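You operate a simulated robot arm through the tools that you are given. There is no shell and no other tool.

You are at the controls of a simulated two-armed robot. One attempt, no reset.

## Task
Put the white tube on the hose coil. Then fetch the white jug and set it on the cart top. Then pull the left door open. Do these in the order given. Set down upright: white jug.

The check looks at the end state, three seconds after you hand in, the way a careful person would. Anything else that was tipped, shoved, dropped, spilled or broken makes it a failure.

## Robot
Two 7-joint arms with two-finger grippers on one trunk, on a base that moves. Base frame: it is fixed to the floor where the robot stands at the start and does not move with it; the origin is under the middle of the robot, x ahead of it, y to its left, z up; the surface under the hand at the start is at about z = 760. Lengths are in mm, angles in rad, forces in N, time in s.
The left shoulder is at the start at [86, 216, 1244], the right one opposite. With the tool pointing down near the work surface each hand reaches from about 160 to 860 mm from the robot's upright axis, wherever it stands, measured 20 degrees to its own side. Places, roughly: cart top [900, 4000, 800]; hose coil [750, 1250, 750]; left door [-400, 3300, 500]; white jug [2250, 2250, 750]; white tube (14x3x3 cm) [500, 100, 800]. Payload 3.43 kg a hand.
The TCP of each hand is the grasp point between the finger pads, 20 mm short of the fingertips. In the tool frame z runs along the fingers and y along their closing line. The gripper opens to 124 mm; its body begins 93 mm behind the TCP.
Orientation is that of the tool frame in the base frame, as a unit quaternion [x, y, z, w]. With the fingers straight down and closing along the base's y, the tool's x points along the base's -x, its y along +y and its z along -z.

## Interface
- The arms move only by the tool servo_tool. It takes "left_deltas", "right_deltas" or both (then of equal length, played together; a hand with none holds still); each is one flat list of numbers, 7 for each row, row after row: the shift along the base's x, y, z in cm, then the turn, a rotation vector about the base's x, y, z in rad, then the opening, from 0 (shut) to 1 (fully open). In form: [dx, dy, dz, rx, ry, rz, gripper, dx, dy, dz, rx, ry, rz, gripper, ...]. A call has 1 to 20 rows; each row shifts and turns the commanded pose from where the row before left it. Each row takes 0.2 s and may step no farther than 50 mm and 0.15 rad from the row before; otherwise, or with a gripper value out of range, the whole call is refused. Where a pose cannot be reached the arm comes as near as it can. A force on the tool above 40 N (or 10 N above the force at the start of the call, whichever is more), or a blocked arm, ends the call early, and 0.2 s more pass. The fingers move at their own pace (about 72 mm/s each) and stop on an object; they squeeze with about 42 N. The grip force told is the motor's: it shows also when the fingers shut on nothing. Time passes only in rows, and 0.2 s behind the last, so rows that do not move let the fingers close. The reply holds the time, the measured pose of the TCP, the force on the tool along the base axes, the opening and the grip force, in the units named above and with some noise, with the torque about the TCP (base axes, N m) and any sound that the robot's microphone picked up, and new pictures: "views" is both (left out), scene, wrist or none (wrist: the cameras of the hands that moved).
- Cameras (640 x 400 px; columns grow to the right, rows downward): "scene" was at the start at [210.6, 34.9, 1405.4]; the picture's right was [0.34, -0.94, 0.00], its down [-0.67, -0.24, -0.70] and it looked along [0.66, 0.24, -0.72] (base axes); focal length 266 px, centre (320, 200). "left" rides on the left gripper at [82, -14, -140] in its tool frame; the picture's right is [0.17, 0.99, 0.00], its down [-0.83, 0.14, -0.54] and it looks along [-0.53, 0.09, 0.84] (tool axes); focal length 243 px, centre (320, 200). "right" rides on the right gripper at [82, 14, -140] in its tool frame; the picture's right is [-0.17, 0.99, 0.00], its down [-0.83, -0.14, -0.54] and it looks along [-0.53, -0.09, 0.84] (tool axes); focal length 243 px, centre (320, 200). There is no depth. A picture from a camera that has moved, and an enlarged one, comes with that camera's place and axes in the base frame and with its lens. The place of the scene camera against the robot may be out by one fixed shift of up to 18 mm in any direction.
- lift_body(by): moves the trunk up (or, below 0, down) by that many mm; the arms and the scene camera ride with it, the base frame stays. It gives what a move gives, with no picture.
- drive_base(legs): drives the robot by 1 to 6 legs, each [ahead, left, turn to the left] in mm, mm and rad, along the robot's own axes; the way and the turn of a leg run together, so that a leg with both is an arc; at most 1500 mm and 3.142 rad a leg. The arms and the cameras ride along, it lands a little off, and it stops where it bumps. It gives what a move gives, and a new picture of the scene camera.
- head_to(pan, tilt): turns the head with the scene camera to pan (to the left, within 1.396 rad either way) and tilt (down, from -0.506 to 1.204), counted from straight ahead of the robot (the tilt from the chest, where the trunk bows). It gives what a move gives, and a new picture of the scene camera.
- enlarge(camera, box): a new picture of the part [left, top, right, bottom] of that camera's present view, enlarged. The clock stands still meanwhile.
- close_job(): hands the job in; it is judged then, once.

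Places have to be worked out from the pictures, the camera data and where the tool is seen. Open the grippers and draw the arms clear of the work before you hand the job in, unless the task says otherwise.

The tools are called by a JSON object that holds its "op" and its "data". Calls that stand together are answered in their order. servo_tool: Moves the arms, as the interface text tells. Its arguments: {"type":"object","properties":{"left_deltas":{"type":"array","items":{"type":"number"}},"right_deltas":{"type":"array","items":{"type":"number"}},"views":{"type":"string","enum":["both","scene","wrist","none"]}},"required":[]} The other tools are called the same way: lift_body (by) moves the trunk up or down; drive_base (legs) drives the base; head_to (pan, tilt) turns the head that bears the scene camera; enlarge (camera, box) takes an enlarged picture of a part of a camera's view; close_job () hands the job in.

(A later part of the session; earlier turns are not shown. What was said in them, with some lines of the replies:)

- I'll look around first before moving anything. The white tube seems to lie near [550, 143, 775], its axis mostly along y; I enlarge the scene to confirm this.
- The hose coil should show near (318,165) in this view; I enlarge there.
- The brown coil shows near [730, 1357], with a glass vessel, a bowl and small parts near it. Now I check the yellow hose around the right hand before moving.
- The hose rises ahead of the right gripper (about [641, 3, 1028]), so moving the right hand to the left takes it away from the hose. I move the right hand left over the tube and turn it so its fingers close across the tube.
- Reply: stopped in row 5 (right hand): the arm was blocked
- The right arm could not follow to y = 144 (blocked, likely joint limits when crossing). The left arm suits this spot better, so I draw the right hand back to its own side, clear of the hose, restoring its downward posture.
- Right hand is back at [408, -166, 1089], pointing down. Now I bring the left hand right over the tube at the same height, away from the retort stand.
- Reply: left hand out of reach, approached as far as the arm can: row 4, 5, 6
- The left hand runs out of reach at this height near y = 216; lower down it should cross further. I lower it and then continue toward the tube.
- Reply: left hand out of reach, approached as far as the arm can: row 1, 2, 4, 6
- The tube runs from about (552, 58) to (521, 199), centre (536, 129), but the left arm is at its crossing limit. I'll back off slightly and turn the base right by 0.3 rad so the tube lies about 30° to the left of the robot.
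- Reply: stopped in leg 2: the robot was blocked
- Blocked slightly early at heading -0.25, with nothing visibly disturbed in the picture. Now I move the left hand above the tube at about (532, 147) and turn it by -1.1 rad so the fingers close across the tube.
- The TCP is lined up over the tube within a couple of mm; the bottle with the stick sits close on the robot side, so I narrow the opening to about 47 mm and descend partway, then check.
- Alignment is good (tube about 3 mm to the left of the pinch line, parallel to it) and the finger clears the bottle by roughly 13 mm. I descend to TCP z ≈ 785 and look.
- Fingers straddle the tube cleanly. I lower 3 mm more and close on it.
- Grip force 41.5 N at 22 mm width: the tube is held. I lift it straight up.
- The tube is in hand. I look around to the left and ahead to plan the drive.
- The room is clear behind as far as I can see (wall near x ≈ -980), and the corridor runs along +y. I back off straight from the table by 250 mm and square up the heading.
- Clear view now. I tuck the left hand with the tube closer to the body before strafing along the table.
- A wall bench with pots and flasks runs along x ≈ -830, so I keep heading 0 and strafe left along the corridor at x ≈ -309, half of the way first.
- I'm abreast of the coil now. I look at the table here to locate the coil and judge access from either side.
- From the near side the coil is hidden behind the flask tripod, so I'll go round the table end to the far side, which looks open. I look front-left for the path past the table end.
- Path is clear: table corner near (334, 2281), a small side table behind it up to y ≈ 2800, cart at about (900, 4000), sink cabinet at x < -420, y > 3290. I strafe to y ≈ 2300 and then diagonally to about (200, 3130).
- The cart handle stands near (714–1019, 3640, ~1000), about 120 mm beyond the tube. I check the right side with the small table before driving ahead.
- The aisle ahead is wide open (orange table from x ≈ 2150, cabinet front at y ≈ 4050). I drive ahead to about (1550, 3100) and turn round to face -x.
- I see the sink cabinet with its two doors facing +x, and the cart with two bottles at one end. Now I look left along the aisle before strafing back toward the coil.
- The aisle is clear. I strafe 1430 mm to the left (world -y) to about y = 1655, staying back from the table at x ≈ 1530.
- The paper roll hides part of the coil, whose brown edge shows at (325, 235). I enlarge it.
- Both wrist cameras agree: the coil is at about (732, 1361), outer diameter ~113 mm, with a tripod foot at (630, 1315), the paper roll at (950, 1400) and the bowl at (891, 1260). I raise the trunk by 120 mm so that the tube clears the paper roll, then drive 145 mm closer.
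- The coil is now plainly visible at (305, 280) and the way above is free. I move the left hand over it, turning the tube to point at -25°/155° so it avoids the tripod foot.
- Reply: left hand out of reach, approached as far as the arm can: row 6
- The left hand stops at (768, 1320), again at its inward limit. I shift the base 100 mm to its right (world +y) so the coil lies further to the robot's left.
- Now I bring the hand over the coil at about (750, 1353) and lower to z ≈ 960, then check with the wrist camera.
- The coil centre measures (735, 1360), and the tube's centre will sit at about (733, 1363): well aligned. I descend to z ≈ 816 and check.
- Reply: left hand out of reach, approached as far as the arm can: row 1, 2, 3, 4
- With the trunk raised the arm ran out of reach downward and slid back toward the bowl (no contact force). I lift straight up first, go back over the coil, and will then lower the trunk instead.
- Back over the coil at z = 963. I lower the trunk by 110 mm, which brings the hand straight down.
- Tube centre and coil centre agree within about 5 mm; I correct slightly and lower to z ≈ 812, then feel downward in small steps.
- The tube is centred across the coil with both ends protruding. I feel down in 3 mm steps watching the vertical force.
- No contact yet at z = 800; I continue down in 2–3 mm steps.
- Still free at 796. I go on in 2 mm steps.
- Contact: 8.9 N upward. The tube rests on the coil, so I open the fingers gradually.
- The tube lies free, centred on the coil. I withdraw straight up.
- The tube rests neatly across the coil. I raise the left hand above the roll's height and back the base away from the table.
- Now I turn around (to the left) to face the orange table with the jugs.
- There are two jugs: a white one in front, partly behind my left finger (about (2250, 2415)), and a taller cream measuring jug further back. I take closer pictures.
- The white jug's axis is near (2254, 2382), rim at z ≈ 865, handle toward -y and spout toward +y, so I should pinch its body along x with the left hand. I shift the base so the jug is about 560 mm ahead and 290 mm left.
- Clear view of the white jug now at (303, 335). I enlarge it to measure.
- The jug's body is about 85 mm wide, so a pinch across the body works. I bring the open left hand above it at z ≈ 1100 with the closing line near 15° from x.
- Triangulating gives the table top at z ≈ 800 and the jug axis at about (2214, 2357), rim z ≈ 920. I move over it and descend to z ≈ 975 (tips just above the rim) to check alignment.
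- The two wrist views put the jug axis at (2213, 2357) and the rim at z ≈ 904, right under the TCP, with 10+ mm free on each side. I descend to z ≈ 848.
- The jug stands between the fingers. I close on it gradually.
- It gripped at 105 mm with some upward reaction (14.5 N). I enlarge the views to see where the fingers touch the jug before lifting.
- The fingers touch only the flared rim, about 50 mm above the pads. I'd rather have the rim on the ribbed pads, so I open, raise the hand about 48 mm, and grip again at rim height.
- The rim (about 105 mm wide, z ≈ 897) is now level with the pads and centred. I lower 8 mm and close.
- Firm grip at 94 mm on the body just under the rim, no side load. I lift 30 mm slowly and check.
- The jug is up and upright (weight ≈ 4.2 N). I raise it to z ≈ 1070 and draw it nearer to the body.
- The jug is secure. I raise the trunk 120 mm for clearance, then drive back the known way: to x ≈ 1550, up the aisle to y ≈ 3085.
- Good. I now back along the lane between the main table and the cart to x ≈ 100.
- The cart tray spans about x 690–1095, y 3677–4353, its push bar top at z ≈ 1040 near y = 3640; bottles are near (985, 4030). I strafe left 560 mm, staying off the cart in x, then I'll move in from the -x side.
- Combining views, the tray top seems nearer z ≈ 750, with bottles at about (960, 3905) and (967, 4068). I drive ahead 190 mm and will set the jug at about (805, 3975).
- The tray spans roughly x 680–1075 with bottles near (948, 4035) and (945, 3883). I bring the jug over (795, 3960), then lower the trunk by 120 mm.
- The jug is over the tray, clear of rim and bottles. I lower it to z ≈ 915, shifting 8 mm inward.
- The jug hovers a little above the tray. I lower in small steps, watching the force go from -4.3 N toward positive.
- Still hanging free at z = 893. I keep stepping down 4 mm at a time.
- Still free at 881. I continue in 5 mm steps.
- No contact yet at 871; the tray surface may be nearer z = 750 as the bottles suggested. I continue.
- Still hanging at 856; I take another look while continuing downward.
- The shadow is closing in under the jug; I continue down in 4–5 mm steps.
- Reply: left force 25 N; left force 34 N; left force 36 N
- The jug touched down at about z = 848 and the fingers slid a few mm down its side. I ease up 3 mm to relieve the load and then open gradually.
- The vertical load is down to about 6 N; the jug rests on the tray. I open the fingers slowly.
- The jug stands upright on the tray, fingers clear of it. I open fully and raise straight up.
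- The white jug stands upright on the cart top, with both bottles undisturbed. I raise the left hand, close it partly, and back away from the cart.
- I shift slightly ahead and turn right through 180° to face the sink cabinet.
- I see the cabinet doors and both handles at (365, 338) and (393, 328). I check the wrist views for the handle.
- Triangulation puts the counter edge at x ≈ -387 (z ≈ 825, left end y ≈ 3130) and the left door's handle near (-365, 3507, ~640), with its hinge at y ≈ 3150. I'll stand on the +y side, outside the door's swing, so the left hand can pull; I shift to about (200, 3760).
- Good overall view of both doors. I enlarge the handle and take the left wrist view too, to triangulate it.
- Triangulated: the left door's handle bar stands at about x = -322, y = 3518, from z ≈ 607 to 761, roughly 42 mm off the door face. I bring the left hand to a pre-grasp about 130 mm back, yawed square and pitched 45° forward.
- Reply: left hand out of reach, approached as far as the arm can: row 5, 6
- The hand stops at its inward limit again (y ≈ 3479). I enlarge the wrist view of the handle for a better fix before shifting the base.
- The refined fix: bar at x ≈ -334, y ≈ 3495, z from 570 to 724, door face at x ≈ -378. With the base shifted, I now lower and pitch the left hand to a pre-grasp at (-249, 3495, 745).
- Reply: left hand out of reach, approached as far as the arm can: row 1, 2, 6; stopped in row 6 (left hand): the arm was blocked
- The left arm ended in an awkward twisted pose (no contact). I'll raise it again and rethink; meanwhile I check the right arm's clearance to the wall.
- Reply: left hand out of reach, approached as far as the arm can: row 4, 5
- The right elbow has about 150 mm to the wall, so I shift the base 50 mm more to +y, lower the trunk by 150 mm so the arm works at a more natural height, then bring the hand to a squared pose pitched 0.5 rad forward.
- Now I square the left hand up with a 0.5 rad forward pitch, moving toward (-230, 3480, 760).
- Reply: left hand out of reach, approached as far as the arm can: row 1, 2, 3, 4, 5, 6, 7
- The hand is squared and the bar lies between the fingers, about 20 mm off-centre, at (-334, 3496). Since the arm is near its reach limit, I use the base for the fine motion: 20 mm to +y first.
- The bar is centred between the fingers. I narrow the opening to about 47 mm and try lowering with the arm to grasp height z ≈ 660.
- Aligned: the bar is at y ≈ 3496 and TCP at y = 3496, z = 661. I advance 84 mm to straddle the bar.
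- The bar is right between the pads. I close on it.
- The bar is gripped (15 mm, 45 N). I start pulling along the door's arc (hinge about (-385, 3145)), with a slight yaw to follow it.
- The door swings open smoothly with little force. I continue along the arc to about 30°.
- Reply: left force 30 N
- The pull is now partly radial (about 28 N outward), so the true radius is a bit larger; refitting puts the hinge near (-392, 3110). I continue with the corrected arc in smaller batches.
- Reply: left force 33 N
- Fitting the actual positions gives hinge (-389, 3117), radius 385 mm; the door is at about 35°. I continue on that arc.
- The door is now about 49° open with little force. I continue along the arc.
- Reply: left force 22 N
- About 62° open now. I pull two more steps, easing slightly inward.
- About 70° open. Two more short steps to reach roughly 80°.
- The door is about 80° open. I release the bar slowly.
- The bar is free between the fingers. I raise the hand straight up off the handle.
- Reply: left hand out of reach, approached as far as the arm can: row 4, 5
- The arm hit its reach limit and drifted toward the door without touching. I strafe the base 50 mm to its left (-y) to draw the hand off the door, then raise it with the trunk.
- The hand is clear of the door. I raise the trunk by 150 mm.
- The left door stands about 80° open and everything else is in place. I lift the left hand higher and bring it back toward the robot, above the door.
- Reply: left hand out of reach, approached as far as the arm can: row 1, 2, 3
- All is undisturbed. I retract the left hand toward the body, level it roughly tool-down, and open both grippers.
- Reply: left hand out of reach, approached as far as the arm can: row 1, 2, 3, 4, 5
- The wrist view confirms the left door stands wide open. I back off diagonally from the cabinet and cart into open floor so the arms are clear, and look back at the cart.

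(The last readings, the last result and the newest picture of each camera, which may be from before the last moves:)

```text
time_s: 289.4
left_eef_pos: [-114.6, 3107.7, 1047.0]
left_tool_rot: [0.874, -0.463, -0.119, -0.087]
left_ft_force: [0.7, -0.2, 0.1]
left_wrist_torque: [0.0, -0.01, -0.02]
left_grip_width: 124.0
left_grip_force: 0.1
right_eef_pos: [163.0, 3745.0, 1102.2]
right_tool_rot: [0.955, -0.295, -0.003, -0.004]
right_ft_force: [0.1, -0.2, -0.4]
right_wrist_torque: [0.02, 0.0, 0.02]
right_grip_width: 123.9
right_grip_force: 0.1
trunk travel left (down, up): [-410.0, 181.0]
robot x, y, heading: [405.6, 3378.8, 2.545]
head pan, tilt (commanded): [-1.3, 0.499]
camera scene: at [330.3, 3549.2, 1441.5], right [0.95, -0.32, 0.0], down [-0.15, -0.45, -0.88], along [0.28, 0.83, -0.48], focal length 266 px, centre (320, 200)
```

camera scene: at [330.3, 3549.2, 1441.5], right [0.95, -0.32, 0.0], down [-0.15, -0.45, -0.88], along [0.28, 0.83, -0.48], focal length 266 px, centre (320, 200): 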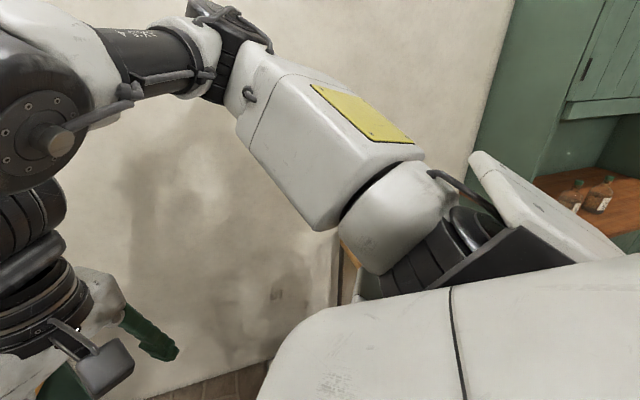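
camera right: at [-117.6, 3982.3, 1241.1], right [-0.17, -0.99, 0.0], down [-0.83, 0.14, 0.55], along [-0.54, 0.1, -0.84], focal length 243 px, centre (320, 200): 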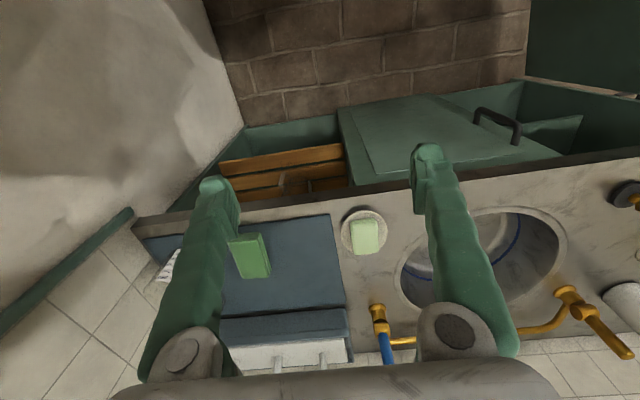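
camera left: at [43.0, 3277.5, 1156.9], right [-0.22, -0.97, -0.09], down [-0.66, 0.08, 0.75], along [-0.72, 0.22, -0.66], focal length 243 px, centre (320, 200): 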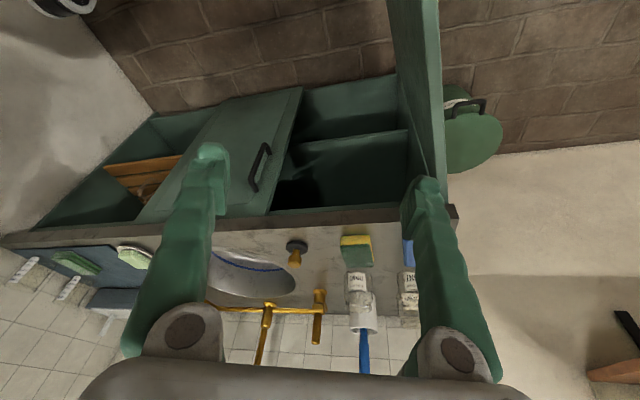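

My own arm blocks the view. I move further away from the cart into the open lane and turn to face it.

{"op": "drive_base", "data": {"legs": [[-197, 289, 0], [0, 0, -1.3]]}}

{"op": "head_to", "data": {"pan": 0.0, "tilt": 0.5}}

```text
time_s: 298.3
left_eef_pos: [11.8, 3466.9, 1045.7]
left_tool_rot: [-0.408, 0.901, 0.041, 0.142]
left_ft_force: [-0.4, 1.6, 0.4]
left_wrist_torque: [-0.03, 0.01, 0.0]
left_grip_width: 124.0
left_grip_force: 0.0
right_eef_pos: [697.2, 3358.7, 1102.2]
right_tool_rot: [-0.575, 0.818, 0.0, 0.005]
right_ft_force: [0.5, 0.3, 0.2]
right_wrist_torque: [0.03, 0.01, 0.02]
right_grip_width: 123.7
right_grip_force: 0.1
trunk travel left (down, up): [-410.0, 181.0]
robot x, y, heading: [406.5, 3034.2, 1.229]
head pan, tilt (commanded): [-1.3, 0.499]
camera scene: at [544.5, 3155.0, 1441.5], right [-0.07, -1.0, 0.0], down [-0.48, 0.03, -0.88], along [0.88, -0.06, -0.48], focal length 266 px, centre (320, 200)
```

scene: 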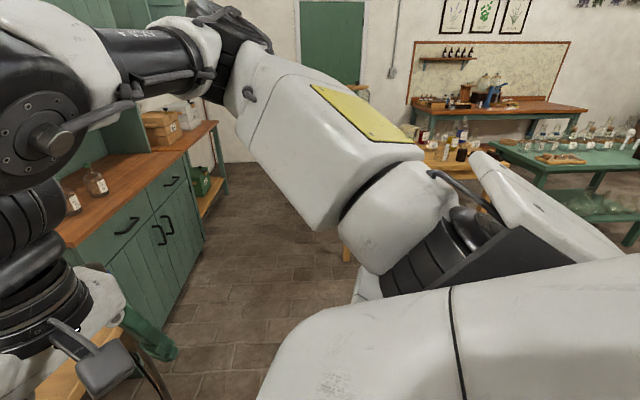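

```text
time_s: 299.8
left_eef_pos: [10.7, 3465.7, 1047.0]
left_tool_rot: [-0.409, 0.9, 0.041, 0.142]
left_ft_force: [0.0, -0.3, -0.3]
left_wrist_torque: [-0.03, -0.03, -0.01]
left_grip_width: 124.0
left_grip_force: 0.0
right_eef_pos: [697.0, 3359.6, 1101.5]
right_tool_rot: [-0.575, 0.818, 0.001, 0.005]
right_ft_force: [0.1, 0.6, -0.4]
right_wrist_torque: [0.03, 0.01, 0.02]
right_grip_width: 123.9
right_grip_force: 0.1
trunk travel left (down, up): [-410.0, 181.0]
robot x, y, heading: [406.9, 3033.1, 1.228]
head pan, tilt (commanded): [0.0, 0.499]
camera scene: at [484.3, 3247.1, 1441.5], right [0.94, -0.34, 0.0], down [-0.16, -0.45, -0.88], along [0.29, 0.83, -0.48], focal length 266 px, centre (320, 200)
```

scene: 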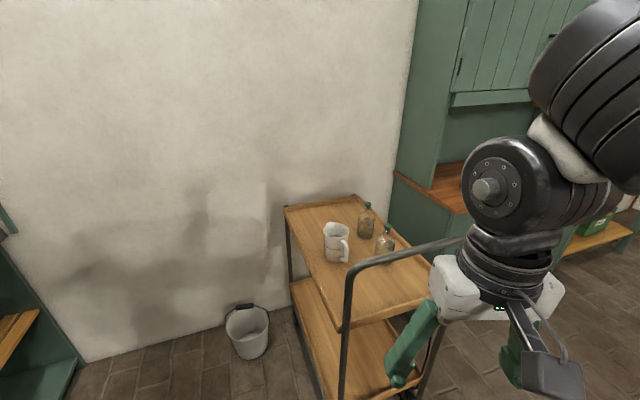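

The jug stands upright on the cart, with both bottles beside it. I take one last look at the door.

{"op": "head_to", "data": {"pan": 1.0, "tilt": 0.5}}

{"op": "enlarge", "data": {"camera": "left", "box": [0, 0, 640, 400]}}

```text
time_s: 301.1
left_eef_pos: [11.0, 3467.0, 1046.4]
left_tool_rot: [-0.409, 0.9, 0.041, 0.141]
left_ft_force: [-0.6, 0.7, -0.1]
left_wrist_torque: [0.0, 0.02, 0.02]
left_grip_width: 124.2
left_grip_force: 0.0
right_eef_pos: [697.1, 3359.3, 1102.4]
right_tool_rot: [-0.575, 0.818, 0.0, 0.005]
right_ft_force: [0.5, 0.4, -1.1]
right_wrist_torque: [0.01, -0.04, -0.02]
right_grip_width: 124.1
right_grip_force: 0.0
trunk travel left (down, up): [-410.0, 181.0]
robot x, y, heading: [408.0, 3032.2, 1.233]
head pan, tilt (commanded): [1.0, 0.499]
camera scene: at [398.1, 3233.4, 1441.5], right [0.79, 0.61, 0.0], down [0.29, -0.38, -0.88], along [-0.54, 0.69, -0.48], focal length 266 px, centre (320, 200)
```

scene: 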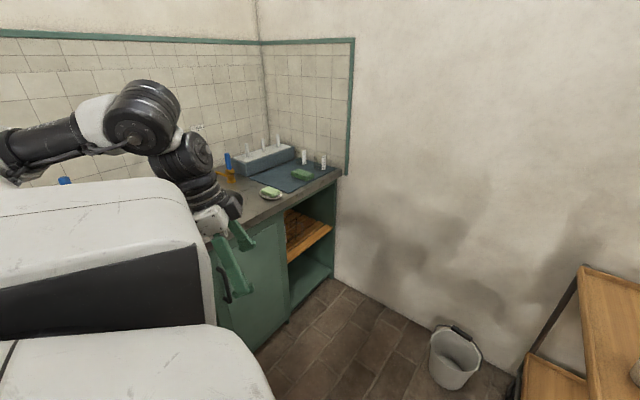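

```text
1.00 times, centred on (320, 200) of left (not enlarged: the box is as wide or as high as the picture)
camera zoom: at [-60.6, 3370.0, 1157.7], right [-0.84, 0.53, -0.09], down [0.3, 0.59, 0.75], along [0.45, 0.6, -0.66], focal length 243 px, centre (320, 200)
```

zoom: 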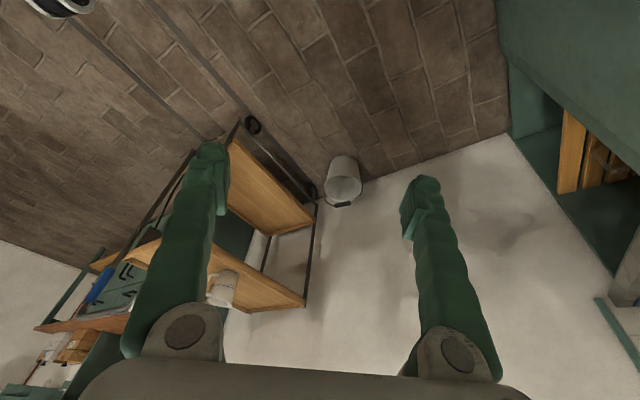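

I turn left a bit to get the door into view for a final check.

{"op": "drive_base", "data": {"legs": [[0, 0, 0.9]]}}

{"op": "head_to", "data": {"pan": 0.5, "tilt": 0.55}}

```text
time_s: 304.6
left_eef_pos: [-178.9, 2987.3, 1046.2]
left_tool_rot: [0.762, -0.631, -0.099, -0.109]
left_ft_force: [1.1, -0.4, -0.7]
left_wrist_torque: [0.01, 0.02, -0.02]
left_grip_width: 124.1
left_grip_force: 0.0
right_eef_pos: [328.8, 3460.5, 1101.7]
right_tool_rot: [0.875, -0.484, -0.003, -0.004]
right_ft_force: [0.4, 0.6, -0.2]
right_wrist_torque: [-0.01, 0.01, 0.01]
right_grip_width: 124.1
right_grip_force: 0.1
trunk travel left (down, up): [-410.0, 181.0]
robot x, y, heading: [409.1, 3029.0, 2.134]
head pan, tilt (commanded): [1.0, 0.499]
camera scene: at [249.3, 3149.3, 1441.5], right [0.01, 1.0, 0.0], down [0.48, 0.0, -0.88], along [-0.88, 0.01, -0.48], focal length 266 px, centre (320, 200)
```

scene: 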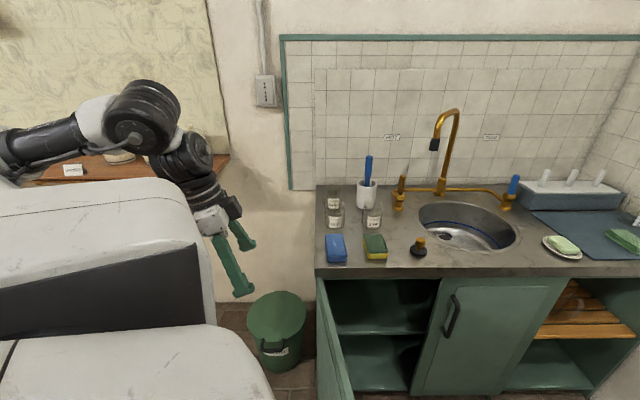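

```text
time_s: 305.6
left_eef_pos: [-179.0, 2987.3, 1044.9]
left_tool_rot: [0.762, -0.631, -0.099, -0.109]
left_ft_force: [0.3, 0.3, -1.1]
left_wrist_torque: [0.0, -0.01, -0.01]
left_grip_width: 124.0
left_grip_force: 0.1
right_eef_pos: [328.9, 3460.6, 1100.7]
right_tool_rot: [0.875, -0.484, -0.002, -0.004]
right_ft_force: [-1.1, -0.7, -0.9]
right_wrist_torque: [0.04, 0.02, 0.03]
right_grip_width: 124.3
right_grip_force: 0.0
trunk travel left (down, up): [-410.0, 181.0]
robot x, y, heading: [411.1, 3031.1, 2.136]
head pan, tilt (commanded): [0.499, 0.55]
camera scene: at [261.7, 3192.2, 1437.0], right [0.48, 0.87, 0.0], down [0.46, -0.25, -0.85], along [-0.75, 0.41, -0.52], focal length 266 px, centre (320, 200)
```

scene: 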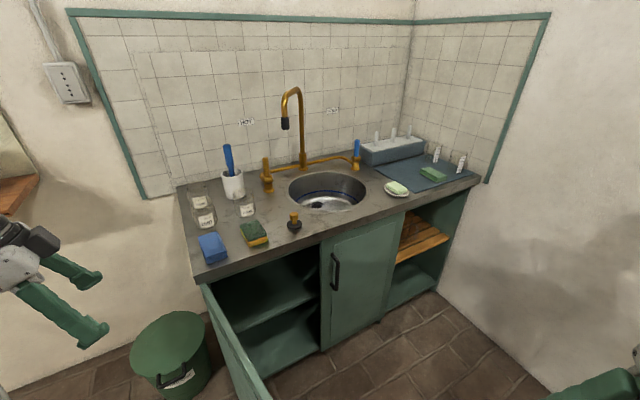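

The left door stands wide open, the counter items and the bins are untouched, the jug is upright on the cart, and the tube lies on the coil. Both grippers are open and the arms are clear of the work, so I hand the job in.

{"op": "close_job", "data": {}}

```text
The job is handed in.
```

I did all three tasks in the order given and handed the job in; the check's verdict has not come back.

- **White tube:** it lies across the hose coil, centred, with both ends sticking out past the ring. I saw it resting there when I left the table and did not go back to look again.
- **White jug:** it stands upright on the cart top with about 150 mm to the nearest bottle. I looked at it again just before handing in. While setting it down I pressed about 35 N too long, and the fingers slid a few millimetres down its side.
- **Left door:** it is about 80° open on the sink cabinet, confirmed in the last picture.

Early on, a base turn next to the main table stopped short as blocked, and one right-arm move was also blocked. I saw nothing disturbed in either case. Both grippers are open and the arms are clear of the work.
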